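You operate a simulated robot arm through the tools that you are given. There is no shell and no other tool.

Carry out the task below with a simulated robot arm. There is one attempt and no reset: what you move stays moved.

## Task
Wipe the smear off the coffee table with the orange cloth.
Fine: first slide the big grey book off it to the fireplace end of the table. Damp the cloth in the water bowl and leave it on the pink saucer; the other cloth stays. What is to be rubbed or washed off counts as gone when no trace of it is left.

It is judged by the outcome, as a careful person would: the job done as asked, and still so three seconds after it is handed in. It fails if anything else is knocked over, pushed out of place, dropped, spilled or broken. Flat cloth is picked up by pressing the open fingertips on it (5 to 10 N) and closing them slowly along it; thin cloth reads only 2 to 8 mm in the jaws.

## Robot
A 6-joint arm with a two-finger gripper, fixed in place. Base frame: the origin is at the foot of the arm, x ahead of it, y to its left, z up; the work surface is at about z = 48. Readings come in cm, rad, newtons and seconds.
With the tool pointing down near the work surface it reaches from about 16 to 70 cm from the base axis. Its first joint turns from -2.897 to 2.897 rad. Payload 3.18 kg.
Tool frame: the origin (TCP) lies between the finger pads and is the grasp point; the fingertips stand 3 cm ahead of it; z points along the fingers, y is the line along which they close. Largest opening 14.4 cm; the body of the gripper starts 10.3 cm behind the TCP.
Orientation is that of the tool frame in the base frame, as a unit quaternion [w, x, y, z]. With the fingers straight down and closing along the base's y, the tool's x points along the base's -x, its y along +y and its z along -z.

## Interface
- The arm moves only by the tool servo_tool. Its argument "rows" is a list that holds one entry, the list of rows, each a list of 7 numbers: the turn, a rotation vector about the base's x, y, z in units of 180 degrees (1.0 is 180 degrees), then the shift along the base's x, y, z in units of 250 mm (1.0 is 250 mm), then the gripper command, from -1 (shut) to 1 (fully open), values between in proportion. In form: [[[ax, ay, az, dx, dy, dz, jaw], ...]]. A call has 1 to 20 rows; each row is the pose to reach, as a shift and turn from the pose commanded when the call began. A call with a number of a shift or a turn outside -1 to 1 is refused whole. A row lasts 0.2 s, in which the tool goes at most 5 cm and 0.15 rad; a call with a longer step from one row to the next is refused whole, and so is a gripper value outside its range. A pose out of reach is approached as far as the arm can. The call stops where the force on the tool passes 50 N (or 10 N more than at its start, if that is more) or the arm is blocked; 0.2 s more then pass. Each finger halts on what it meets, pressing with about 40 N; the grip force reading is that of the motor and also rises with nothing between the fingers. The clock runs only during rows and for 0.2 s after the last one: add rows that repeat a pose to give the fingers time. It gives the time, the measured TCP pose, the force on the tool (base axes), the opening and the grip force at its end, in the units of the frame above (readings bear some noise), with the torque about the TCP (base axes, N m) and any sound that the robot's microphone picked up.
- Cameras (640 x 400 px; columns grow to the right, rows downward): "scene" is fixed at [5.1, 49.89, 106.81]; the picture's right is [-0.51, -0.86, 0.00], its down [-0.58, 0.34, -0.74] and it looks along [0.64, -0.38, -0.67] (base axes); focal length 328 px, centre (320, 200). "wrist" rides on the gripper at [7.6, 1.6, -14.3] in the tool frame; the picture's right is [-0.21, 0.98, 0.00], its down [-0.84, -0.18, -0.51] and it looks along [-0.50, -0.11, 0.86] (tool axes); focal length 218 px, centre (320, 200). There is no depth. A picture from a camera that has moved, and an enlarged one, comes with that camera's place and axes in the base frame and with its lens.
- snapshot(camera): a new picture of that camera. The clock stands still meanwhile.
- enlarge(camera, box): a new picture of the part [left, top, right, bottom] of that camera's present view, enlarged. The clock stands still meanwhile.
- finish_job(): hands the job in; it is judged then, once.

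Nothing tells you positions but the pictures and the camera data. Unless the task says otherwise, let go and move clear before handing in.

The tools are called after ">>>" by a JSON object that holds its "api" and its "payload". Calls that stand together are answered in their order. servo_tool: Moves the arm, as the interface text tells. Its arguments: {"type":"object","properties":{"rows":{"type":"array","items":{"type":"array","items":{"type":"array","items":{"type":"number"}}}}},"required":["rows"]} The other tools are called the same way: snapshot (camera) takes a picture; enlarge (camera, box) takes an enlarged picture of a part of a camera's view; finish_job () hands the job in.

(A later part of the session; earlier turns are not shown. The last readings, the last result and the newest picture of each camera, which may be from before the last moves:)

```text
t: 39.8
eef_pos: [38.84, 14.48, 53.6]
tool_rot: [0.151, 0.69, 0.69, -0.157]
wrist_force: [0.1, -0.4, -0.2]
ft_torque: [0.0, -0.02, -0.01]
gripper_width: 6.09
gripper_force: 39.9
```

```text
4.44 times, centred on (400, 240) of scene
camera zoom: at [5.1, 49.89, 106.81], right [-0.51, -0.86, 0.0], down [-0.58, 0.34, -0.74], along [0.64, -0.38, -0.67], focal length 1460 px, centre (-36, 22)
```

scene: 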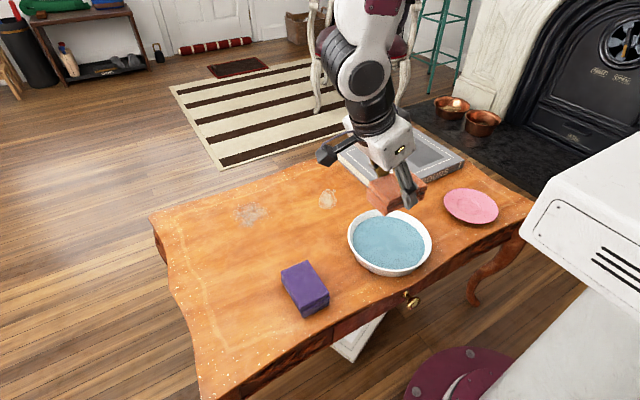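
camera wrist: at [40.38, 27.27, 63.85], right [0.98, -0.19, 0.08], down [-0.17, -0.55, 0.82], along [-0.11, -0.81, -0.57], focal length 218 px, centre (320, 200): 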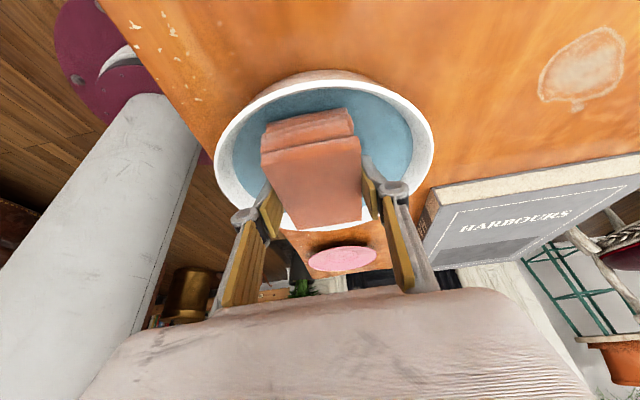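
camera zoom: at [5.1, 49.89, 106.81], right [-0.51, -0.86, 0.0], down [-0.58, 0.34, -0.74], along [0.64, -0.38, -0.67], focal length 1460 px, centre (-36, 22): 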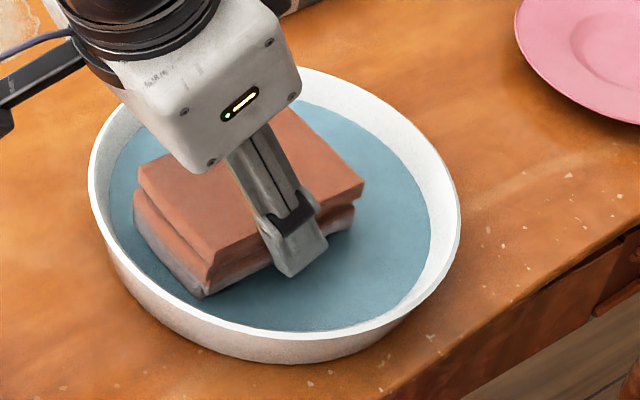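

>>> {"api": "servo_tool", "payload": {"rows": [[[0, 0, 0, 0, 0, 0.015, -0.4], [0, 0, 0, 0, 0, 0.03, -0.4], [0, 0, 0, 0, 0, 0.05, -0.4], [0, 0, 0, 0, 0, 0.07, -0.4], [0, 0, 0, 0, 0, 0.09, -0.4], [0, 0, 0, 0, 0, 0.11, -0.4], [0, 0, 0, 0, 0, 0.13, -0.4], [0, 0, 0, 0, 0, 0.15, -0.4], [0, 0, 0, 0, 0, 0.16, -0.4], [0, 0, 0, 0, 0, 0.16, -0.4], [0, 0, 0, 0, 0, 0.16, -0.4], [0, 0, 0, 0, 0, 0.16, -0.4]]]}}

>>> {"api": "enlarge", "payload": {"camera": "scene", "box": [350, 175, 440, 285]}}

>>> {"api": "snapshot", "payload": {"camera": "wrist"}}

```text
t: 42.4
eef_pos: [38.68, 14.47, 57.54]
tool_rot: [0.151, 0.69, 0.691, -0.157]
wrist_force: [0.2, -0.3, -1.6]
ft_torque: [0.0, 0.0, 0.04]
gripper_width: 6.06
gripper_force: 39.6
```

```text
3.64 times, centred on (395, 230) of scene
camera zoom: at [5.1, 49.89, 106.81], right [-0.51, -0.86, 0.0], down [-0.58, 0.34, -0.74], along [0.64, -0.38, -0.67], focal length 1194 px, centre (47, 91)
```

zoom: 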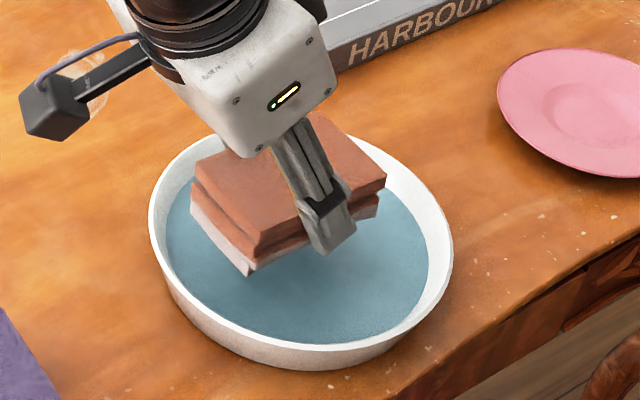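

```text
taken
camera wrist: at [40.41, 27.44, 67.28], right [0.98, -0.19, 0.08], down [-0.17, -0.55, 0.82], along [-0.11, -0.82, -0.57], focal length 218 px, centre (320, 200)
```

wrist: 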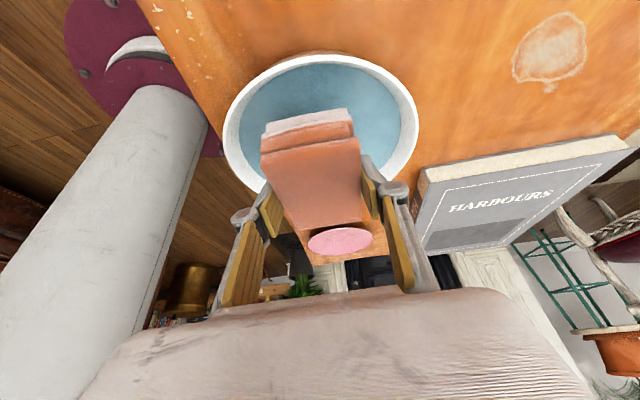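

The bottom layer now looks paler, so it's damp, and nothing has spilled. I'll carry it over to the ringed stain at about (61, 14.5), turning the gripper back on the way.

>>> {"api": "servo_tool", "payload": {"rows": [[[0, 0, 0, 0, 0, 0.08, -0.4], [0, 0, 0, 0, 0, 0.18, -0.4], [0, 0, 0, 0.04, 0, 0.28, -0.4], [0, 0, 0, 0.12, 0, 0.34, -0.4], [0, 0, 0, 0.22, 0, 0.34, -0.4], [0, 0, 0.0455, 0.32, 0, 0.34, -0.4], [0, 0, 0.0909, 0.42, 0, 0.34, -0.4], [0, 0, 0.1364, 0.52, 0, 0.34, -0.4], [0, 0, 0.1818, 0.62, 0, 0.34, -0.4], [0, 0, 0.2273, 0.7, 0, 0.34, -0.4], [0, 0, 0.2727, 0.76, 0, 0.34, -0.4], [0, 0, 0.3182, 0.8, 0, 0.34, -0.4], [0, 0, 0.3636, 0.83, 0, 0.34, -0.4], [0, 0, 0.4091, 0.852, 0, 0.34, -0.4], [0, 0, 0.4545, 0.852, 0, 0.34, -0.4], [0, 0, 0.5, 0.852, 0, 0.34, -0.4], [0, 0, 0.5, 0.852, 0, 0.34, -0.4]]]}}

>>> {"api": "snapshot", "payload": {"camera": "scene"}}

>>> {"api": "snapshot", "payload": {"camera": "wrist"}}

```text
t: 46.0
eef_pos: [60.1, 14.32, 66.13]
tool_rot: [0.218, 0.0, 0.976, -0.005]
wrist_force: [-0.4, -0.7, 0.0]
ft_torque: [-0.01, 0.0, -0.01]
gripper_width: 6.07
gripper_force: 40.4
```

```text
taken
```

scene: 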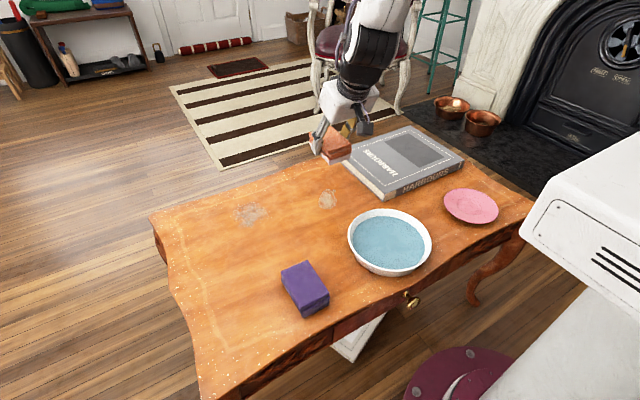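

```text
taken
camera wrist: at [47.01, 16.1, 75.75], right [0.19, 0.98, 0.08], down [0.55, -0.17, 0.82], along [0.82, -0.11, -0.57], focal length 218 px, centre (320, 200)
```

wrist: 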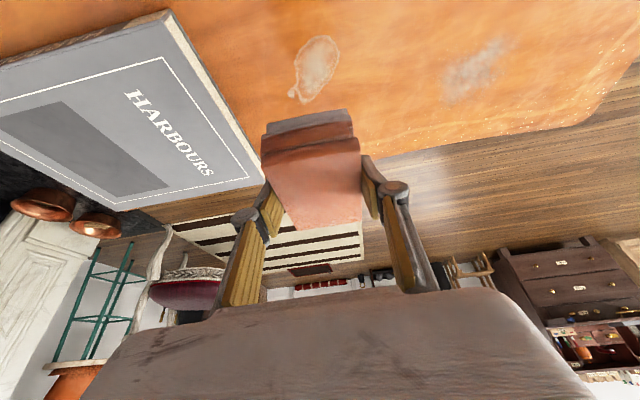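

The cloth's underside is clearly wet. I'll lower it over the ringed stain, stopping just short of contact.

>>> {"api": "servo_tool", "payload": {"rows": [[[0, 0, 0, 0, 0, -0.08, -0.4], [0, 0, 0, -0.01, 0.01, -0.18, -0.4], [0, 0, 0, -0.02, 0.015, -0.28, -0.4], [0, 0, 0, -0.028, 0.018, -0.38, -0.4], [0, 0, 0, -0.028, 0.018, -0.46, -0.4], [0, 0, 0, -0.028, 0.018, -0.52, -0.4], [0, 0, 0, -0.028, 0.018, -0.55, -0.4], [0, 0, 0, -0.028, 0.018, -0.556, -0.4], [0, 0, 0, -0.028, 0.018, -0.556, -0.4]]]}}

>>> {"api": "snapshot", "payload": {"camera": "wrist"}}

>>> {"api": "enlarge", "payload": {"camera": "scene", "box": [270, 130, 430, 260]}}

```text
t: 48.0
eef_pos: [59.46, 14.77, 52.28]
tool_rot: [0.219, -0.001, 0.976, -0.005]
wrist_force: [0.1, -0.2, -0.6]
ft_torque: [-0.04, 0.0, 0.0]
gripper_width: 6.06
gripper_force: 40.5
```

```text
taken
camera wrist: at [46.33, 16.59, 61.89], right [0.19, 0.98, 0.08], down [0.55, -0.17, 0.82], along [0.82, -0.11, -0.57], focal length 218 px, centre (320, 200)
```

wrist: 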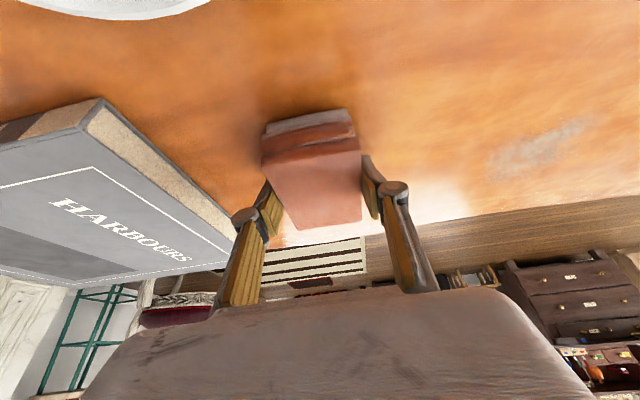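

```text
3.08 times, centred on (350, 195) of scene
camera zoom: at [5.1, 49.89, 106.81], right [-0.51, -0.86, 0.0], down [-0.58, 0.34, -0.74], along [0.64, -0.38, -0.67], focal length 1011 px, centre (228, 215)
```

zoom: 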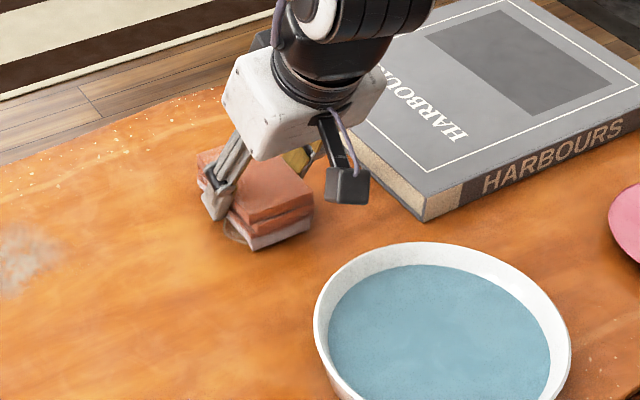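

>>> {"api": "servo_tool", "payload": {"rows": [[[0, 0, 0, 0, 0, -0.004, -0.4], [0, 0, 0, 0, 0, -0.008, -0.4], [0, 0, 0, 0, 0, -0.012, -0.4], [0, 0, 0, 0, 0, -0.012, -0.4]]]}}

```text
t: 49.0
eef_pos: [59.35, 14.92, 51.97]
tool_rot: [0.218, 0.0, 0.976, -0.005]
wrist_force: [0.8, -0.4, -1.0]
ft_torque: [0.03, -0.02, 0.01]
gripper_width: 6.11
gripper_force: 40.2
```

>>> {"api": "servo_tool", "payload": {"rows": [[[0, 0, 0, 0, 0, -0.004, -0.4], [0, 0, 0, 0, 0, -0.008, -0.4], [0, 0, 0, 0, 0, -0.008, -0.4]]]}}

```text
t: 49.8
eef_pos: [59.38, 14.92, 51.84]
tool_rot: [0.219, -0.001, 0.976, -0.004]
wrist_force: [-1.3, -0.2, 2.8]
ft_torque: [0.1, 0.07, 0.03]
gripper_width: 6.09
gripper_force: 39.6
```

>>> {"api": "servo_tool", "payload": {"rows": [[[0, 0, 0, 0, 0, -0.003, -0.4], [0, 0, 0, 0, 0, -0.006, -0.4], [0, 0, 0, 0, 0, -0.006, -0.4]]]}}

```text
t: 50.6
eef_pos: [59.37, 14.92, 51.78]
tool_rot: [0.219, 0.001, 0.976, -0.004]
wrist_force: [-12.7, -4.4, 32.7]
ft_torque: [0.21, 0.27, -0.01]
gripper_width: 6.06
gripper_force: 39.8
```

Contact is firm at 33 N, so I'll ease off to a lighter rubbing pressure.

>>> {"api": "servo_tool", "payload": {"rows": [[[0, 0, 0, 0, 0, 0.004, -0.4], [0, 0, 0, 0, 0, 0.004, -0.4]]]}}

```text
t: 51.2
eef_pos: [59.53, 15.02, 51.79]
tool_rot: [0.22, 0.001, 0.976, -0.005]
wrist_force: [-1.3, 1.7, 19.3]
ft_torque: [0.29, -0.3, 0.0]
gripper_width: 6.06
gripper_force: 40.3
```

>>> {"api": "servo_tool", "payload": {"rows": [[[0, 0, 0, 0, 0, 0.002, -0.4], [0, 0, 0, 0, -0.03, 0.002, -0.4], [0, 0, 0, 0, -0.06, 0.002, -0.4], [0, 0, 0, 0, -0.09, 0.002, -0.4], [0, 0, 0, 0, -0.06, 0.002, -0.4], [0, 0, 0, 0, -0.03, 0.002, -0.4], [0, 0, 0, 0, 0, 0.002, -0.4], [0, 0, 0, 0, 0.03, 0.002, -0.4], [0, 0, 0, 0, 0.06, 0.002, -0.4], [0, 0, 0, 0, 0.09, 0.002, -0.4], [0, 0, 0, 0, 0.06, 0.002, -0.4], [0, 0, 0, 0, 0.03, 0.002, -0.4], [0, 0, 0, 0, 0, 0.002, -0.4]]]}}

>>> {"api": "enlarge", "payload": {"camera": "scene", "box": [270, 130, 430, 260]}}

```text
t: 54.0
eef_pos: [59.29, 14.86, 51.78]
tool_rot: [0.218, -0.001, 0.976, -0.005]
wrist_force: [-0.1, 5.7, 11.7]
ft_torque: [0.38, -0.22, 0.08]
gripper_width: 6.05
gripper_force: 40.1
```

```text
3.08 times, centred on (350, 195) of scene
camera zoom: at [5.1, 49.89, 106.81], right [-0.51, -0.86, 0.0], down [-0.58, 0.34, -0.74], along [0.64, -0.38, -0.67], focal length 1011 px, centre (228, 215)
```

zoom: 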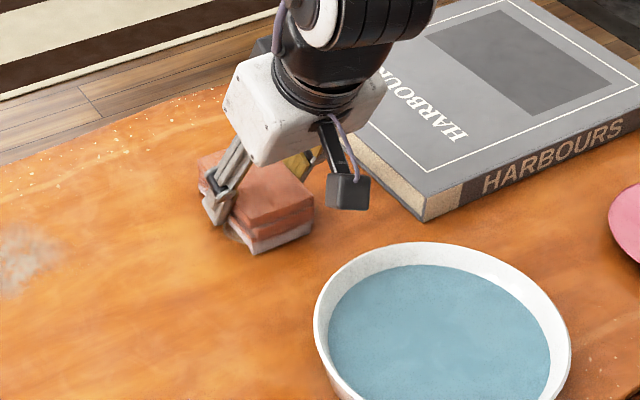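

Pressure is about 12 N with a smooth slide. Next come strokes along x in several lanes.

>>> {"api": "servo_tool", "payload": {"rows": [[[0, 0, 0, 0.04, -0.03, 0, -0.4], [0, 0, 0, 0.08, -0.06, 0, -0.4], [0, 0, 0, 0.04, -0.06, 0, -0.4], [0, 0, 0, 0, -0.06, 0, -0.4], [0, 0, 0, -0.04, -0.06, 0, -0.4], [0, 0, 0, -0.08, -0.06, 0, -0.4], [0, 0, 0, -0.04, -0.03, 0, -0.4], [0, 0, 0, 0, 0, 0, -0.4], [0, 0, 0, 0.04, 0, 0, -0.4], [0, 0, 0, 0.08, 0, 0, -0.4], [0, 0, 0, 0.08, 0.04, 0, -0.4], [0, 0, 0, 0.04, 0.07, 0, -0.4], [0, 0, 0, 0, 0.07, 0, -0.4], [0, 0, 0, -0.04, 0.07, 0, -0.4], [0, 0, 0, -0.08, 0.07, 0, -0.4], [0, 0, 0, -0.04, 0.04, 0, -0.4], [0, 0, 0, 0, 0, 0, -0.4]]]}}

```text
t: 57.6
eef_pos: [59.34, 14.82, 51.88]
tool_rot: [0.218, 0.0, 0.976, -0.005]
wrist_force: [-6.0, 5.1, 17.1]
ft_torque: [0.27, -0.06, 0.07]
gripper_width: 6.06
gripper_force: 39.8
```

Now I'll lift and move aside to see what remains of the stain.

>>> {"api": "servo_tool", "payload": {"rows": [[[0, 0, 0, 0, 0, 0.04, -0.4], [0, 0, 0, 0, 0.02, 0.14, -0.4], [0, 0, 0, 0, 0.1, 0.26, -0.4], [0, 0, 0, 0, 0.2, 0.34, -0.4], [0, 0, 0, 0, 0.34, 0.36, -0.4], [0, 0, 0, 0, 0.44, 0.36, -0.4], [0, 0, 0, 0, 0.44, 0.36, -0.4]]]}}

>>> {"api": "enlarge", "payload": {"camera": "scene", "box": [200, 160, 360, 260]}}

>>> {"api": "snapshot", "payload": {"camera": "wrist"}}

```text
t: 59.2
eef_pos: [59.41, 25.92, 60.65]
tool_rot: [0.218, 0.0, 0.976, -0.006]
wrist_force: [0.2, 0.4, -0.9]
ft_torque: [0.01, 0.0, -0.02]
gripper_width: 6.07
gripper_force: 40.0
```

```text
4.00 times, centred on (280, 210) of scene
camera zoom: at [5.1, 49.89, 106.81], right [-0.51, -0.86, 0.0], down [-0.58, 0.34, -0.74], along [0.64, -0.38, -0.67], focal length 1314 px, centre (480, 160)
```

zoom: 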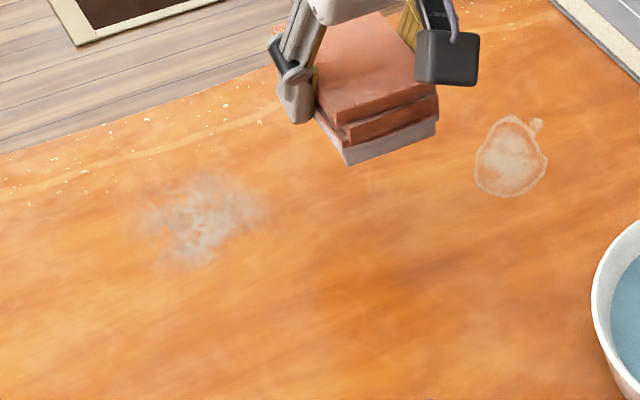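

```text
taken
camera wrist: at [46.41, 27.59, 70.31], right [0.19, 0.98, 0.08], down [0.55, -0.17, 0.82], along [0.82, -0.11, -0.57], focal length 218 px, centre (320, 200)
```

wrist: 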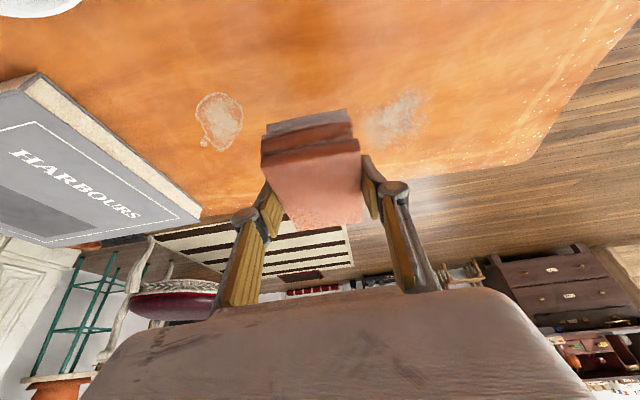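

The ringed mark looks essentially unchanged. It may be an old mark in the wood, while the grey smear that the book overlapped is the real target. I'll wipe the grey smear and compare.

>>> {"api": "servo_tool", "payload": {"rows": [[[0, 0, 0, 0.05, 0.09, 0, -0.4], [0, 0, 0, 0.1, 0.18, 0, -0.4], [0, 0, 0, 0.15, 0.27, 0, -0.4], [0, 0, 0, 0.205, 0.352, -0.04, -0.4], [0, 0, 0, 0.205, 0.352, -0.12, -0.4], [0, 0, 0, 0.205, 0.352, -0.2, -0.4], [0, 0, 0, 0.205, 0.352, -0.27, -0.4], [0, 0, 0, 0.205, 0.352, -0.32, -0.4], [0, 0, 0, 0.205, 0.352, -0.34, -0.4], [0, 0, 0, 0.205, 0.352, -0.34, -0.4]]]}}

>>> {"api": "enlarge", "payload": {"camera": "scene", "box": [180, 130, 340, 260]}}

>>> {"api": "snapshot", "payload": {"camera": "wrist"}}

```text
t: 61.4
eef_pos: [64.61, 34.58, 52.12]
tool_rot: [0.218, 0.001, 0.976, -0.005]
wrist_force: [0.1, -0.2, -0.8]
ft_torque: [0.01, -0.01, 0.02]
gripper_width: 6.04
gripper_force: 39.9
```

```text
3.08 times, centred on (260, 195) of scene
camera zoom: at [5.1, 49.89, 106.81], right [-0.51, -0.86, 0.0], down [-0.58, 0.34, -0.74], along [0.64, -0.38, -0.67], focal length 1011 px, centre (505, 215)
```

zoom: 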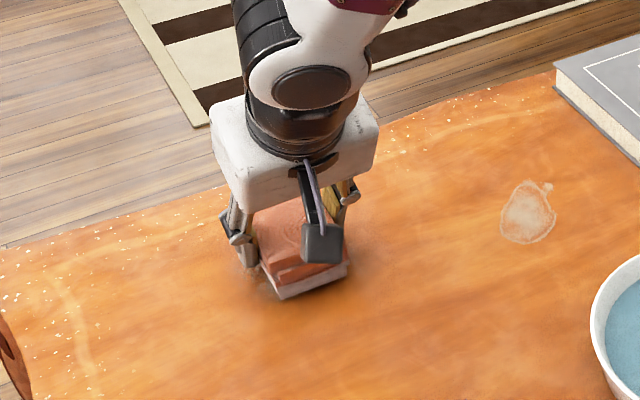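

```text
taken
camera wrist: at [51.48, 36.29, 61.89], right [0.19, 0.98, 0.08], down [0.55, -0.17, 0.82], along [0.82, -0.11, -0.57], focal length 218 px, centre (320, 200)
```

wrist: 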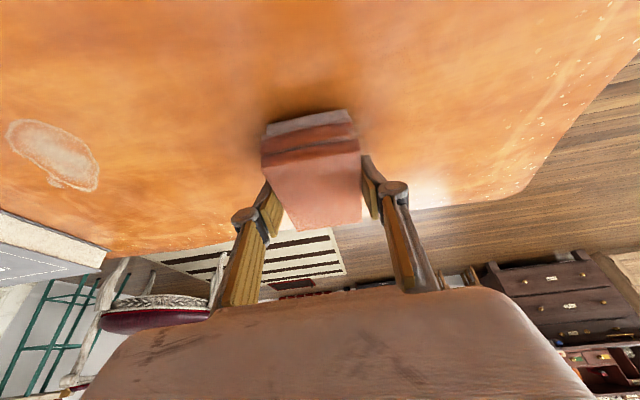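

>>> {"api": "servo_tool", "payload": {"rows": [[[0, 0, 0, 0, 0, -0.006, -0.4], [0, 0, 0, 0, 0, -0.012, -0.4], [0, 0, 0, 0, 0, -0.016, -0.4], [0, 0, 0, 0, 0, -0.016, -0.4]]]}}

```text
t: 62.4
eef_pos: [64.55, 34.79, 51.85]
tool_rot: [0.218, 0.001, 0.976, -0.006]
wrist_force: [0.3, -0.1, -0.1]
ft_torque: [0.02, 0.01, 0.01]
gripper_width: 6.05
gripper_force: 40.1
```

>>> {"api": "servo_tool", "payload": {"rows": [[[0, 0, 0, 0, 0, -0.003, -0.4], [0, 0, 0, 0, 0, -0.006, -0.4], [0, 0, 0, 0, 0, -0.006, -0.4]]]}}

```text
t: 63.2
eef_pos: [64.51, 34.73, 51.79]
tool_rot: [0.219, 0.001, 0.976, -0.005]
wrist_force: [0.2, -0.5, 1.7]
ft_torque: [0.03, 0.07, 0.04]
gripper_width: 6.07
gripper_force: 39.8
```

>>> {"api": "servo_tool", "payload": {"rows": [[[0, 0, 0, 0, 0, -0.003, -0.4], [0, 0, 0, 0, 0, -0.003, -0.4], [0, 0, 0, 0, 0, -0.003, -0.4]]]}}

```text
t: 64.0
eef_pos: [64.6, 34.88, 51.67]
tool_rot: [0.219, -0.001, 0.976, -0.003]
wrist_force: [-3.2, -2.8, 14.7]
ft_torque: [0.05, 0.06, -0.04]
gripper_width: 6.05
gripper_force: 39.8
```

About 15 N of pressure on the smear. Rubbing across it now.

>>> {"api": "servo_tool", "payload": {"rows": [[[0, 0, 0, 0, -0.04, 0, -0.4], [0, 0, 0, 0, -0.08, 0, -0.4], [0, 0, 0, 0, -0.12, 0, -0.4], [0, 0, 0, 0, -0.08, 0, -0.4], [0, 0, 0, 0, -0.04, 0, -0.4], [0, 0, 0, 0, 0, 0, -0.4], [0, 0, 0, 0, 0.04, 0, -0.4], [0, 0, 0, 0, 0.08, 0, -0.4], [0, 0, 0, 0, 0.12, 0, -0.4], [0, 0, 0, 0, 0.08, 0, -0.4], [0, 0, 0, 0, 0.04, 0, -0.4], [0, 0, 0, 0, 0.0, 0, -0.4], [0, 0, 0, 0.03, 0.0, 0, -0.4], [0, 0, 0, 0.05, 0.0, 0, -0.4]]]}}

>>> {"api": "enlarge", "payload": {"camera": "scene", "box": [180, 130, 340, 260]}}

```text
t: 67.0
eef_pos: [65.77, 34.47, 51.53]
tool_rot: [0.218, 0.0, 0.976, -0.004]
wrist_force: [-11.8, -0.4, 23.2]
ft_torque: [0.17, -0.09, 0.01]
gripper_width: 6.07
gripper_force: 39.9
```

```text
3.08 times, centred on (260, 195) of scene
camera zoom: at [5.1, 49.89, 106.81], right [-0.51, -0.86, 0.0], down [-0.58, 0.34, -0.74], along [0.64, -0.38, -0.67], focal length 1011 px, centre (505, 215)
```

zoom: 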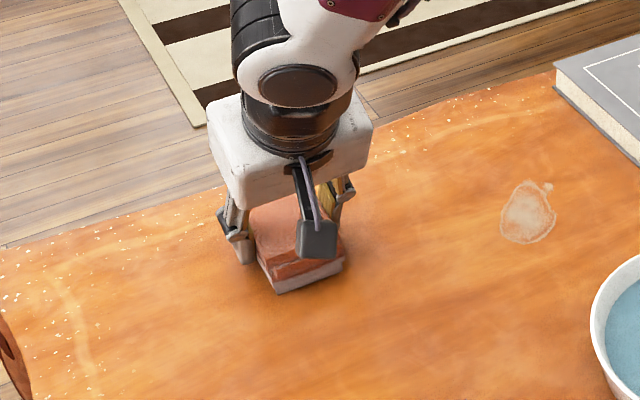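

>>> {"api": "servo_tool", "payload": {"rows": [[[0, 0, 0, 0, 0.04, 0.001, -0.4], [0, 0, 0, 0, 0.08, 0.001, -0.4], [0, 0, 0, 0, 0.12, 0.001, -0.4], [0, 0, 0, 0, 0.08, 0.001, -0.4], [0, 0, 0, 0, 0.04, 0.001, -0.4], [0, 0, 0, 0, 0, 0.001, -0.4], [0, 0, 0, 0, -0.04, 0.001, -0.4], [0, 0, 0, 0, -0.08, 0.001, -0.4], [0, 0, 0, 0, -0.12, 0.001, -0.4], [0, 0, 0, -0.03, -0.1, 0.001, -0.4], [0, 0, 0, -0.06, -0.07, 0.001, -0.4], [0, 0, 0, -0.09, -0.04, 0.001, -0.4], [0, 0, 0, -0.1, 0, 0.001, -0.4], [0, 0, 0, -0.1, 0.04, 0.001, -0.4], [0, 0, 0, -0.1, 0.08, 0.001, -0.4], [0, 0, 0, -0.1, 0.12, 0.001, -0.4], [0, 0, 0, -0.07, 0.08, 0.001, -0.4], [0, 0, 0, -0.04, 0.04, 0.001, -0.4], [0, 0, 0, -0.02, 0, 0.001, -0.4], [0, 0, 0, 0, 0, 0.001, -0.4]]]}}

```text
t: 71.2
eef_pos: [65.71, 34.74, 51.59]
tool_rot: [0.219, 0.0, 0.976, -0.005]
wrist_force: [0.0, -0.2, -0.5]
ft_torque: [-0.04, 0.02, 0.02]
gripper_width: 6.08
gripper_force: 40.0
```

Now I'll lift and look at the result.

>>> {"api": "servo_tool", "payload": {"rows": [[[0, 0, 0, 0, 0, 0.06, -0.4], [0, 0, 0, -0.04, -0.02, 0.16, -0.4], [0, 0, 0, -0.1, -0.1, 0.28, -0.4], [0, 0, 0, -0.16, -0.22, 0.36, -0.4], [0, 0, 0, -0.2, -0.36, 0.38, -0.4], [0, 0, 0, -0.24, -0.46, 0.38, -0.4], [0, 0, 0, -0.24, -0.46, 0.38, -0.4]]]}}

>>> {"api": "enlarge", "payload": {"camera": "scene", "box": [200, 160, 360, 260]}}

>>> {"api": "snapshot", "payload": {"camera": "wrist"}}

```text
t: 72.8
eef_pos: [59.86, 23.31, 61.13]
tool_rot: [0.218, 0.0, 0.976, -0.005]
wrist_force: [-0.5, -0.8, -0.3]
ft_torque: [0.03, -0.04, 0.0]
gripper_width: 6.09
gripper_force: 39.8
```

```text
4.00 times, centred on (280, 210) of scene
camera zoom: at [5.1, 49.89, 106.81], right [-0.51, -0.86, 0.0], down [-0.58, 0.34, -0.74], along [0.64, -0.38, -0.67], focal length 1314 px, centre (480, 160)
```

zoom: 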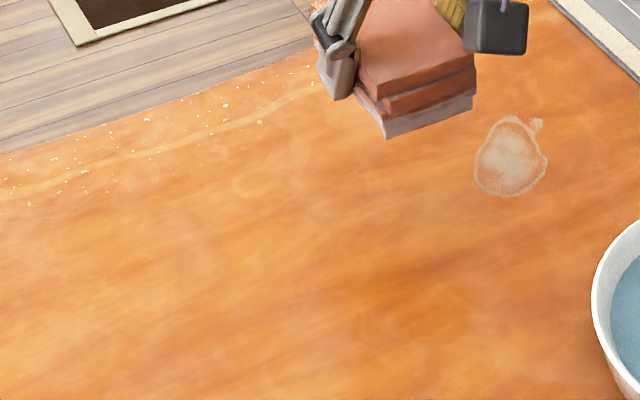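

```text
taken
camera wrist: at [46.65, 24.92, 70.81], right [0.19, 0.98, 0.08], down [0.55, -0.17, 0.82], along [0.82, -0.11, -0.57], focal length 218 px, centre (320, 200)
```

wrist: 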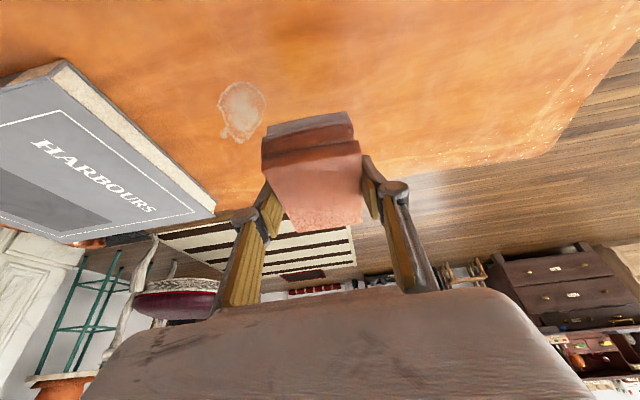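

The grey smear is completely gone, but the ringed mark is still there. I'll look at it closely.

>>> {"api": "enlarge", "payload": {"camera": "scene", "box": [305, 180, 350, 215]}}

>>> {"api": "enlarge", "payload": {"camera": "wrist", "box": [190, 60, 290, 150]}}

>>> {"api": "enlarge", "payload": {"camera": "scene", "box": [210, 180, 300, 240]}}

```text
11.43 times, centred on (328, 198) of scene
camera zoom: at [5.1, 49.89, 106.81], right [-0.51, -0.86, 0.0], down [-0.58, 0.34, -0.74], along [0.64, -0.38, -0.67], focal length 3754 px, centre (234, 229)
```

zoom: 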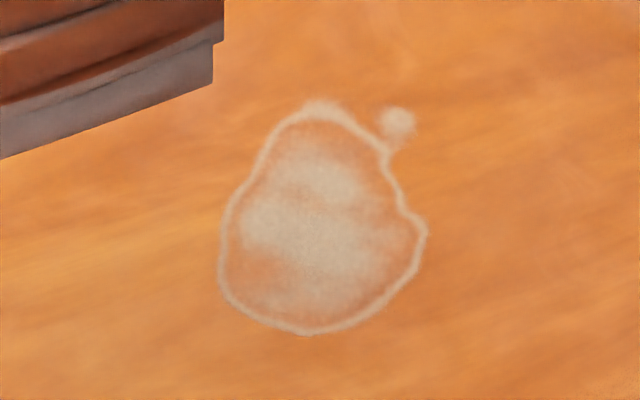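

```text
4.44 times, centred on (240, 105) of wrist
camera zoom: at [46.65, 24.92, 70.81], right [0.19, 0.98, 0.08], down [0.55, -0.17, 0.82], along [0.82, -0.11, -0.57], focal length 970 px, centre (676, 622)
```

zoom: 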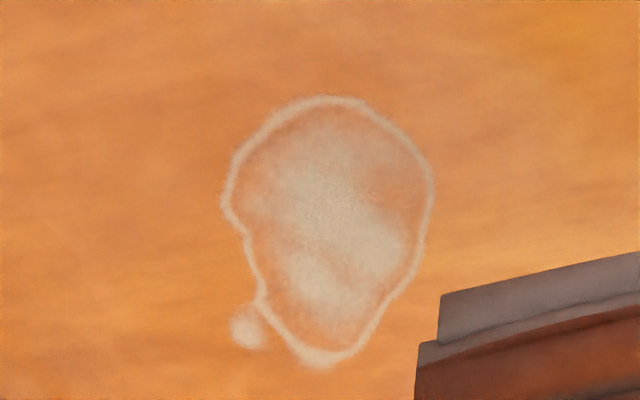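

```text
6.67 times, centred on (255, 210) of scene
camera zoom: at [5.1, 49.89, 106.81], right [-0.51, -0.86, 0.0], down [-0.58, 0.34, -0.74], along [0.64, -0.38, -0.67], focal length 2190 px, centre (753, 133)
```

zoom: 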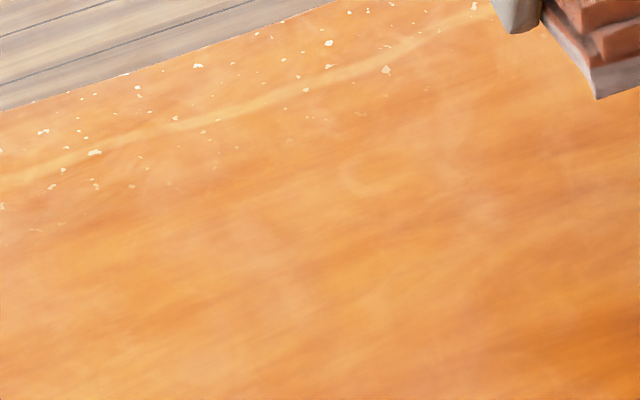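

The grey smear is fully gone. The ringed mark looks like a dried spill, so it deserves a proper scrub too. The cloth has crept slightly up in the fingers, so I'll set it down on that mark and re-grip it with the tool straight down, leaving more cloth below the fingertips.

>>> {"api": "servo_tool", "payload": {"rows": [[[0, 0, 0, 0, -0.08, 0, -0.4], [0, 0, 0, -0.01, -0.18, 0, -0.4], [0, 0, 0, -0.018, -0.28, -0.04, -0.4], [0, 0, 0, -0.018, -0.332, -0.12, -0.4], [0, 0, 0, -0.018, -0.332, -0.2, -0.4], [0, 0, 0, -0.018, -0.332, -0.28, -0.4], [0, 0, 0, -0.018, -0.332, -0.34, -0.4], [0, 0, 0, -0.018, -0.332, -0.364, -0.4], [0, 0, 0, -0.018, -0.332, -0.372, -0.4], [0, 0, 0, -0.018, -0.332, -0.372, -0.4]]]}}

```text
t: 75.0
eef_pos: [59.39, 14.9, 51.86]
tool_rot: [0.219, 0.001, 0.976, -0.004]
wrist_force: [0.9, 0.6, -1.0]
ft_torque: [0.0, 0.0, 0.02]
gripper_width: 6.06
gripper_force: 39.4
```

>>> {"api": "servo_tool", "payload": {"rows": [[[0, 0, 0, 0, 0, -0.004, -0.4], [0, 0, 0, 0, 0, -0.008, -0.4], [0, 0, 0, 0, 0, -0.008, -0.4]]]}}

```text
t: 75.8
eef_pos: [59.39, 14.88, 51.64]
tool_rot: [0.219, 0.0, 0.976, -0.004]
wrist_force: [-1.1, 0.5, 2.9]
ft_torque: [0.09, 0.19, 0.02]
gripper_width: 6.08
gripper_force: 39.9
```

Contact is light. I'll release, rise clear, straighten the tool, and look.

>>> {"api": "servo_tool", "payload": {"rows": [[[0, 0, 0, 0, 0, 0, -0.1], [0, 0, 0, 0, 0, 0, 0.1], [0, 0, 0, 0, 0, 0, 0.25], [0, 0, 0, 0, 0, 0.06, 0.25], [0, 0, 0, 0, 0, 0.14, 0.25], [0, 0, 0, 0, 0, 0.24, 0.25], [0, 0.035, 0, 0.01, 0, 0.28, 0.25], [0, 0.07, 0, 0.02, 0, 0.28, 0.25], [0, 0.105, 0, 0.03, 0, 0.28, 0.25], [0, 0.1406, 0, 0.04, 0, 0.28, 0.25], [0, 0.1406, 0, 0.04, 0, 0.28, 0.25]]]}}

>>> {"api": "snapshot", "payload": {"camera": "wrist"}}

>>> {"api": "enlarge", "payload": {"camera": "scene", "box": [270, 130, 430, 260]}}

```text
t: 78.4
eef_pos: [64.28, 8.06, 59.77]
tool_rot: [0.071, -0.027, 0.988, -0.137]
wrist_force: [0.6, 0.5, 0.2]
ft_torque: [0.0, 0.0, 0.02]
gripper_width: 9.02
gripper_force: 0.0
out of reach, approached as far as the arm can: row 7, 8, 9, 10
stopped in row 11: the arm was blocked; the commanded pose is now the measured one
```

```text
taken
camera wrist: at [54.36, 12.73, 71.89], right [0.17, 0.95, -0.24], down [0.77, 0.02, 0.64], along [0.62, -0.3, -0.73], focal length 218 px, centre (320, 200)
```

wrist: 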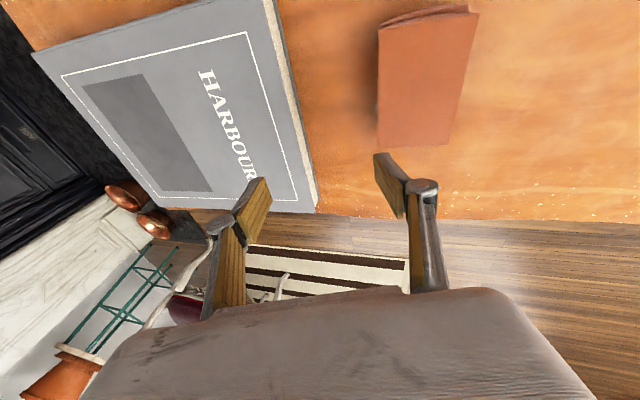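

```text
3.08 times, centred on (350, 195) of scene
camera zoom: at [5.1, 49.89, 106.81], right [-0.51, -0.86, 0.0], down [-0.58, 0.34, -0.74], along [0.64, -0.38, -0.67], focal length 1011 px, centre (228, 215)
```

zoom: 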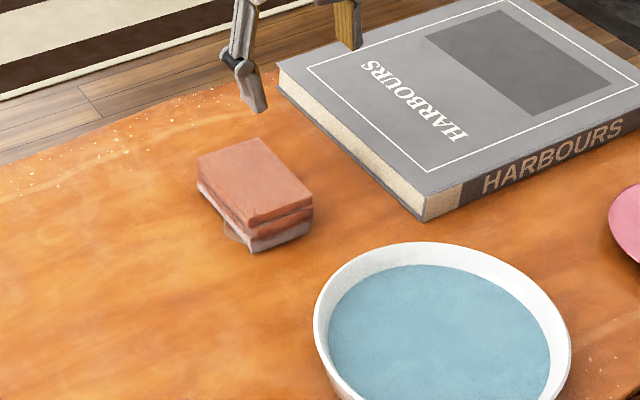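

The arm ran into an awkward joint configuration while straightening and swung aside, but it touched nothing. The cloth sits upright on the mark and the book hasn't moved. I'll rise first and then re-orient carefully.

>>> {"api": "servo_tool", "payload": {"rows": [[[0, 0, 0, 0, 0, 0.04, 0.25], [0, 0, 0, 0, 0, 0.1, 0.25], [0, 0, 0, 0, 0, 0.18, 0.25], [0, 0, 0, 0, 0, 0.26, 0.25], [0, 0, 0, 0, 0, 0.34, 0.25], [0, 0, 0, 0, 0, 0.34, 0.25]]]}}

>>> {"api": "snapshot", "payload": {"camera": "scene"}}

```text
t: 79.8
eef_pos: [64.06, 8.05, 68.19]
tool_rot: [0.069, -0.027, 0.988, -0.137]
wrist_force: [0.8, -0.2, 0.7]
ft_torque: [-0.01, 0.01, 0.02]
gripper_width: 8.99
gripper_force: 0.0
```

```text
taken
```

scene: 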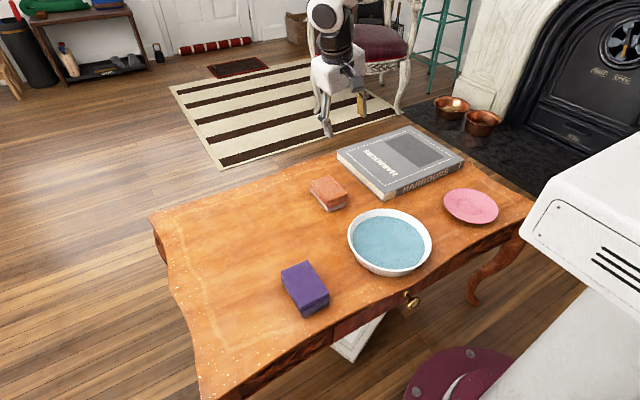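

>>> {"api": "servo_tool", "payload": {"rows": [[[0, 0, 0, -0.08, 0.04, 0.04, 0.25], [0, 0, 0, -0.18, 0.1, 0.1, 0.25], [0, 0, 0, -0.28, 0.16, 0.14, 0.25], [0.02, 0.01, -0.004, -0.38, 0.22, 0.16, 0.25], [0.04, 0.02, -0.008, -0.46, 0.26, 0.16, 0.25], [0.06, 0.03, -0.012, -0.52, 0.28, 0.16, 0.25], [0.08, 0.04, -0.0155, -0.56, 0.28, 0.16, 0.25], [0.0875, 0.0446, -0.0172, -0.56, 0.28, 0.16, 0.25], [0.0875, 0.0446, -0.0172, -0.56, 0.28, 0.16, 0.25]]]}}

>>> {"api": "snapshot", "payload": {"camera": "scene"}}

```text
t: 81.8
eef_pos: [50.04, 15.03, 72.1]
tool_rot: [0.0, -0.002, 1.0, 0.0]
wrist_force: [-0.3, -0.7, -0.3]
ft_torque: [0.03, 0.02, -0.03]
gripper_width: 9.0
gripper_force: 0.1
```

```text
taken
```

scene: 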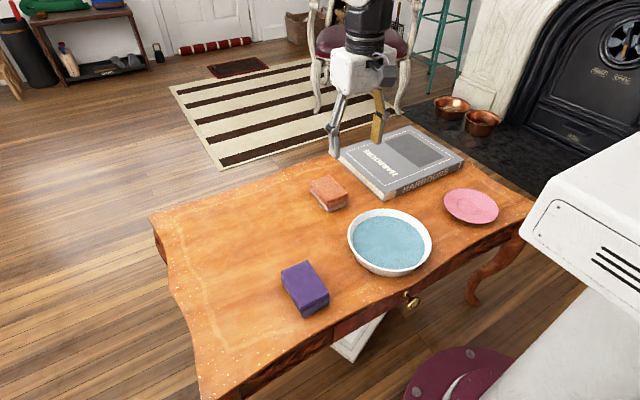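

The tool is straight down again at (50, 15, 72). I'll move above the cloth at about (60.3, 14.8) and lower around it.

>>> {"api": "servo_tool", "payload": {"rows": [[[0, 0, 0, 0.08, 0, -0.04, 0.25], [0, 0, 0, 0.18, 0, -0.1, 0.25], [0, 0, 0, 0.28, -0.004, -0.18, 0.25], [0, 0, 0, 0.36, -0.008, -0.28, 0.25], [0, 0, 0, 0.412, -0.008, -0.38, 0.25], [0, 0, 0, 0.412, -0.008, -0.48, 0.25], [0, 0, 0, 0.412, -0.008, -0.56, 0.25], [0, 0, 0, 0.412, -0.008, -0.62, 0.25], [0, 0, 0, 0.412, -0.008, -0.66, 0.25], [0, 0, 0, 0.412, -0.008, -0.66, 0.25]]]}}

>>> {"api": "snapshot", "payload": {"camera": "wrist"}}

>>> {"api": "enlarge", "payload": {"camera": "scene", "box": [270, 130, 430, 260]}}

```text
t: 84.0
eef_pos: [60.51, 14.83, 55.73]
tool_rot: [0.0, 0.0, 1.0, 0.0]
wrist_force: [-0.5, 0.6, -0.5]
ft_torque: [0.02, -0.03, -0.01]
gripper_width: 9.01
gripper_force: 0.1
```

```text
taken
camera wrist: at [52.77, 16.34, 70.03], right [0.21, 0.98, 0.0], down [0.84, -0.18, 0.51], along [0.5, -0.11, -0.86], focal length 218 px, centre (320, 200)
```

wrist: 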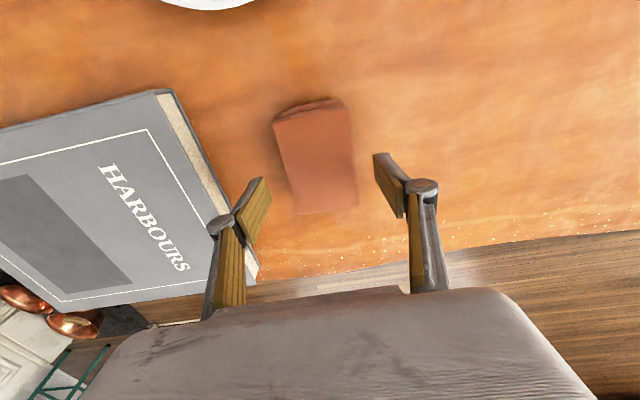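

```text
3.08 times, centred on (350, 195) of scene
camera zoom: at [5.1, 49.89, 106.81], right [-0.51, -0.86, 0.0], down [-0.58, 0.34, -0.74], along [0.64, -0.38, -0.67], focal length 1011 px, centre (228, 215)
```

zoom: 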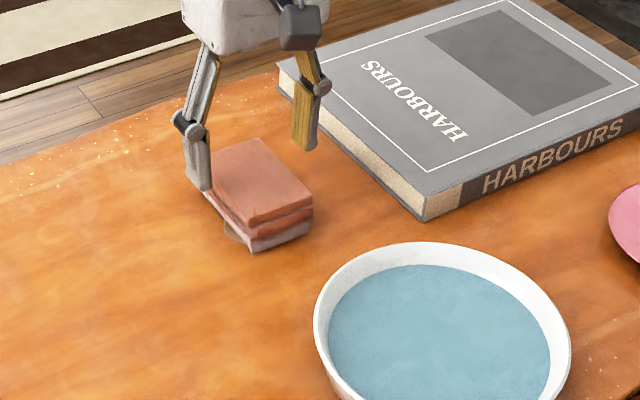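

>>> {"api": "servo_tool", "payload": {"rows": [[[0, 0, 0, 0, 0, -0.05, 0.25], [0, 0, 0, 0, 0, -0.1, 0.25], [0, 0, 0, 0, 0, -0.135, 0.25], [0, 0, 0, 0, 0, -0.148, 0.25], [0, 0, 0, 0, 0, -0.148, 0.25], [0, 0, 0, 0, 0, -0.148, 0.1], [0, 0, 0, 0, 0, -0.148, -0.05], [0, 0, 0, 0, 0, -0.148, -0.15], [0, 0, 0, 0, 0, -0.148, -0.25], [0, 0, 0, 0, 0, -0.148, -0.4], [0, 0, 0, 0, 0, -0.148, -0.4]]]}}

>>> {"api": "enlarge", "payload": {"camera": "scene", "box": [270, 130, 430, 260]}}

```text
t: 86.4
eef_pos: [60.45, 14.83, 51.99]
tool_rot: [0.0, 0.0, 1.0, 0.001]
wrist_force: [0.6, 0.0, 2.5]
ft_torque: [-0.01, 0.05, 0.0]
gripper_width: 6.08
gripper_force: 40.2
```

```text
3.08 times, centred on (350, 195) of scene
camera zoom: at [5.1, 49.89, 106.81], right [-0.51, -0.86, 0.0], down [-0.58, 0.34, -0.74], along [0.64, -0.38, -0.67], focal length 1011 px, centre (228, 215)
```

zoom: 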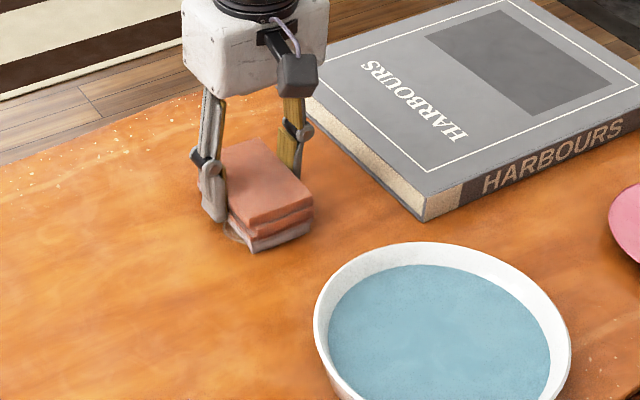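

Re-gripped squarely. Now I'll press lightly and scrub the ringed mark again.

>>> {"api": "servo_tool", "payload": {"rows": [[[0, 0, 0, 0, 0, -0.003, -0.4], [0, 0, 0, 0, 0, -0.003, -0.4]]]}}

```text
t: 87.0
eef_pos: [60.42, 14.92, 52.0]
tool_rot: [0.0, -0.001, 1.0, 0.0]
wrist_force: [-4.0, -1.8, 16.3]
ft_torque: [-0.06, 0.29, 0.02]
gripper_width: 6.08
gripper_force: 39.7
```

>>> {"api": "servo_tool", "payload": {"rows": [[[0, 0, 0, 0, -0.04, 0, -0.4], [0, 0, 0, 0, -0.08, 0, -0.4], [0, 0, 0, 0, -0.04, 0, -0.4], [0, 0, 0, 0, 0, 0, -0.4], [0, 0, 0, 0, 0.04, 0, -0.4], [0, 0, 0, 0, 0.08, 0, -0.4], [0, 0, 0, 0.03, 0.06, 0, -0.4], [0, 0, 0, 0.06, 0.02, 0, -0.4], [0, 0, 0, 0.06, -0.02, 0, -0.4], [0, 0, 0, 0.06, -0.06, 0, -0.4], [0, 0, 0, 0.03, -0.04, 0, -0.4], [0, 0, 0, 0, 0, 0, -0.4], [0, 0, 0, -0.03, 0.03, 0, -0.4], [0, 0, 0, -0.06, 0.06, 0, -0.4], [0, 0, 0, -0.06, 0.02, 0, -0.4], [0, 0, 0, -0.06, -0.02, 0, -0.4], [0, 0, 0, -0.06, -0.06, 0, -0.4], [0, 0, 0, -0.03, -0.03, 0, -0.4], [0, 0, 0, 0, 0, 0, -0.4]]]}}

```text
t: 91.0
eef_pos: [60.54, 14.58, 51.9]
tool_rot: [-0.001, 0.0, 1.0, -0.001]
wrist_force: [-11.0, -13.6, 34.9]
ft_torque: [-0.43, 0.58, 0.1]
gripper_width: 6.09
gripper_force: 39.4
```

>>> {"api": "servo_tool", "payload": {"rows": [[[0, 0, 0, 0, 0.04, 0.001, -0.4], [0, 0, 0, 0, 0.08, 0.001, -0.4], [0, 0, 0, 0, 0.04, 0.001, -0.4], [0, 0, 0, 0, 0, 0.001, -0.4], [0, 0, 0, 0, -0.04, 0.001, -0.4], [0, 0, 0, 0, -0.08, 0.001, -0.4], [0, 0, 0, 0.04, -0.06, 0.001, -0.4], [0, 0, 0, 0.08, -0.03, 0.001, -0.4], [0, 0, 0, 0.04, 0, 0.001, -0.4], [0, 0, 0, 0, 0, 0.001, -0.4], [0, 0, 0, -0.04, 0, 0.001, -0.4], [0, 0, 0, -0.08, 0, 0.001, -0.4], [0, 0, 0, -0.04, 0.03, 0.001, -0.4], [0, 0, 0, 0, 0.06, 0.001, -0.4], [0, 0, 0, 0.04, 0.06, 0.001, -0.4], [0, 0, 0, 0.08, 0.06, 0.001, -0.4], [0, 0, 0, 0.04, 0.03, 0.001, -0.4], [0, 0, 0, 0, 0, 0.001, -0.4]]]}}

>>> {"api": "servo_tool", "payload": {"rows": [[[0, 0, 0, 0, 0, 0.04, -0.4], [0, 0, 0, -0.04, 0, 0.12, -0.4], [0, 0, 0, -0.14, 0.04, 0.22, -0.4], [0, 0, 0, -0.26, 0.1, 0.32, -0.4], [0, 0, 0, -0.38, 0.14, 0.4, -0.4], [0, 0, 0, -0.46, 0.16, 0.4, -0.4], [0, 0, 0, -0.46, 0.16, 0.4, -0.4]]]}}

>>> {"api": "enlarge", "payload": {"camera": "scene", "box": [200, 160, 360, 260]}}

>>> {"api": "snapshot", "payload": {"camera": "wrist"}}

```text
t: 94.8
eef_pos: [60.49, 14.7, 51.97]
tool_rot: [0.0, -0.001, 1.0, 0.0]
wrist_force: [1.9, 1.3, 4.0]
ft_torque: [0.03, -0.04, -0.05]
gripper_width: 6.08
gripper_force: 39.7
```

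```text
t: 96.4
eef_pos: [48.98, 18.88, 62.1]
tool_rot: [0.0, -0.001, 1.0, 0.0]
wrist_force: [0.1, 0.2, -0.8]
ft_torque: [-0.01, -0.01, 0.0]
gripper_width: 6.05
gripper_force: 40.4
```

```text
4.00 times, centred on (280, 210) of scene
camera zoom: at [5.1, 49.89, 106.81], right [-0.51, -0.86, 0.0], down [-0.58, 0.34, -0.74], along [0.64, -0.38, -0.67], focal length 1314 px, centre (480, 160)
```

zoom: 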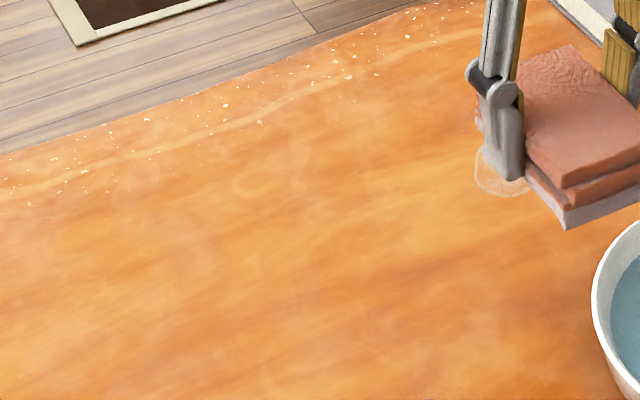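

```text
taken
camera wrist: at [41.25, 20.42, 76.4], right [0.21, 0.98, 0.0], down [0.84, -0.18, 0.51], along [0.5, -0.11, -0.86], focal length 218 px, centre (320, 200)
```

wrist: 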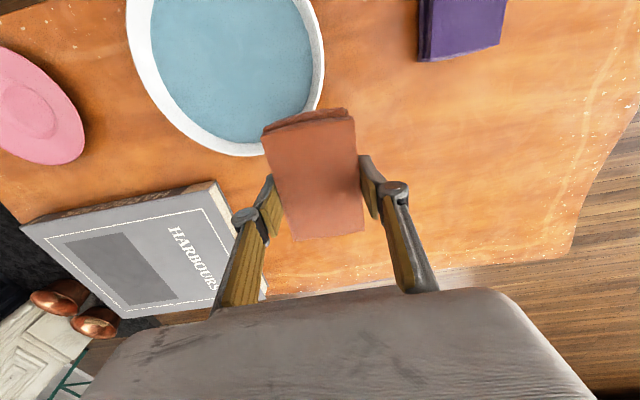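

>>> {"api": "servo_tool", "payload": {"rows": [[[0, 0, 0, 0, 0.14, 0.04, -0.4], [0, 0, 0, 0, 0.3, 0.08, -0.4], [0, 0, 0, 0, 0.46, 0.1, -0.4], [0, 0, 0, 0, 0.6, 0.1, -0.4], [0, 0, 0, 0, 0.7, 0.1, -0.4], [0, 0, 0, 0, 0.7, 0.1, -0.4]]]}}

>>> {"api": "enlarge", "payload": {"camera": "scene", "box": [305, 180, 350, 215]}}

>>> {"api": "snapshot", "payload": {"camera": "scene"}}

>>> {"api": "snapshot", "payload": {"camera": "wrist"}}

```text
t: 97.8
eef_pos: [49.05, 36.44, 64.65]
tool_rot: [-0.001, 0.0, 1.0, -0.001]
wrist_force: [0.2, 1.2, -0.8]
ft_torque: [-0.01, 0.03, -0.02]
gripper_width: 6.05
gripper_force: 40.4
```

```text
11.43 times, centred on (328, 198) of scene
camera zoom: at [5.1, 49.89, 106.81], right [-0.51, -0.86, 0.0], down [-0.58, 0.34, -0.74], along [0.64, -0.38, -0.67], focal length 3754 px, centre (234, 229)
```

zoom: 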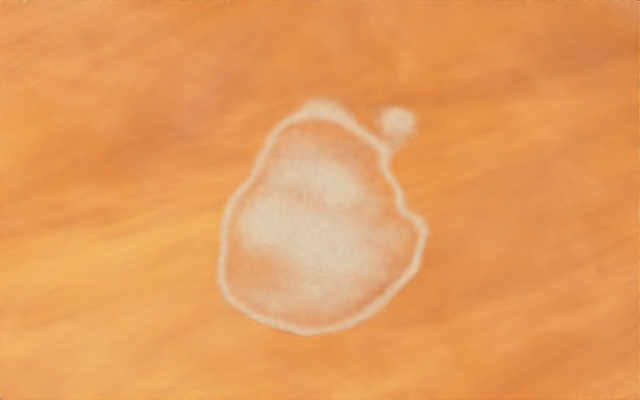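

```text
taken
```

scene: 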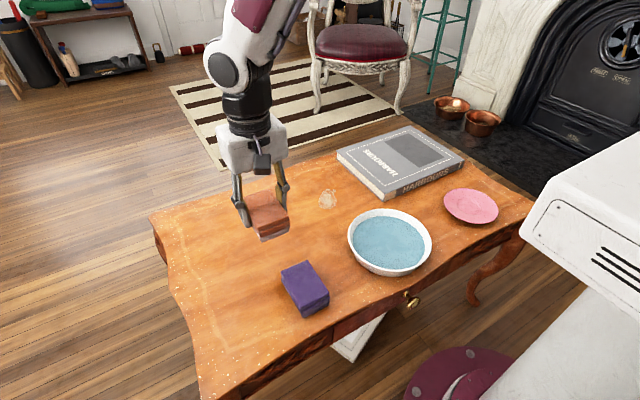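

```text
taken
camera wrist: at [41.31, 37.92, 78.87], right [0.21, 0.98, 0.0], down [0.84, -0.18, 0.51], along [0.5, -0.11, -0.86], focal length 218 px, centre (320, 200)
```

wrist: 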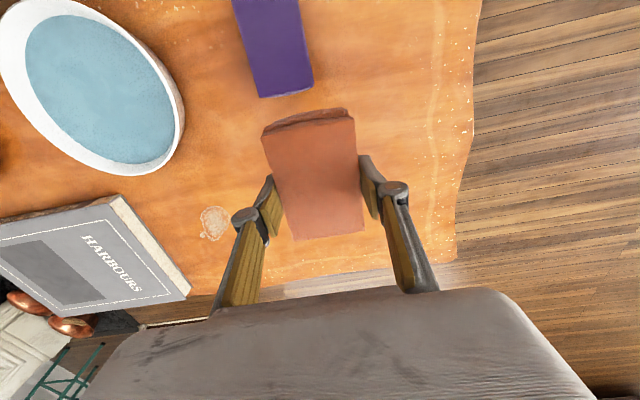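

The ringed mark is pixel-for-pixel unchanged after two firm damp scrubs, while the grey smear vanished completely. It's probably in the wood, but I'd like to give it one fair try with a freshly soaked cloth. First I'll look at the cloth and the bowl.

>>> {"api": "enlarge", "payload": {"camera": "scene", "box": [225, 170, 300, 250]}}

>>> {"api": "enlarge", "payload": {"camera": "scene", "box": [330, 195, 450, 285]}}

```text
5.00 times, centred on (262, 210) of scene
camera zoom: at [5.1, 49.89, 106.81], right [-0.51, -0.86, 0.0], down [-0.58, 0.34, -0.74], along [0.64, -0.38, -0.67], focal length 1642 px, centre (608, 150)
```

zoom: 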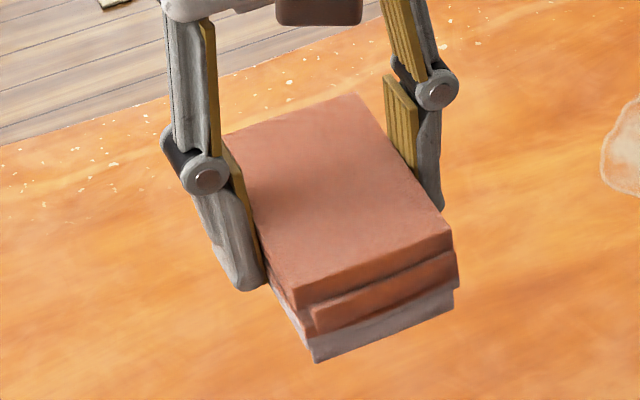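

```text
4.44 times, centred on (390, 240) of scene
camera zoom: at [5.1, 49.89, 106.81], right [-0.51, -0.86, 0.0], down [-0.58, 0.34, -0.74], along [0.64, -0.38, -0.67], focal length 1460 px, centre (9, 22)
```

zoom: 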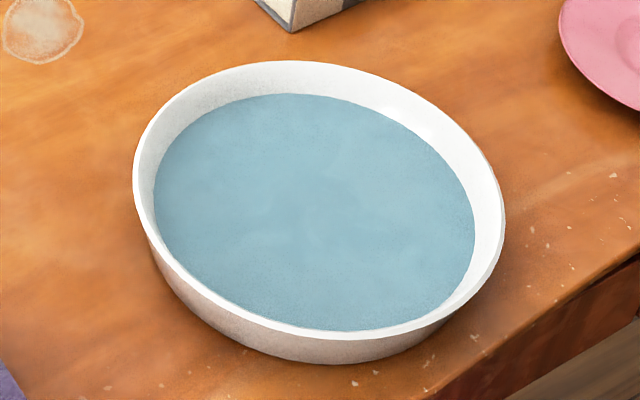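

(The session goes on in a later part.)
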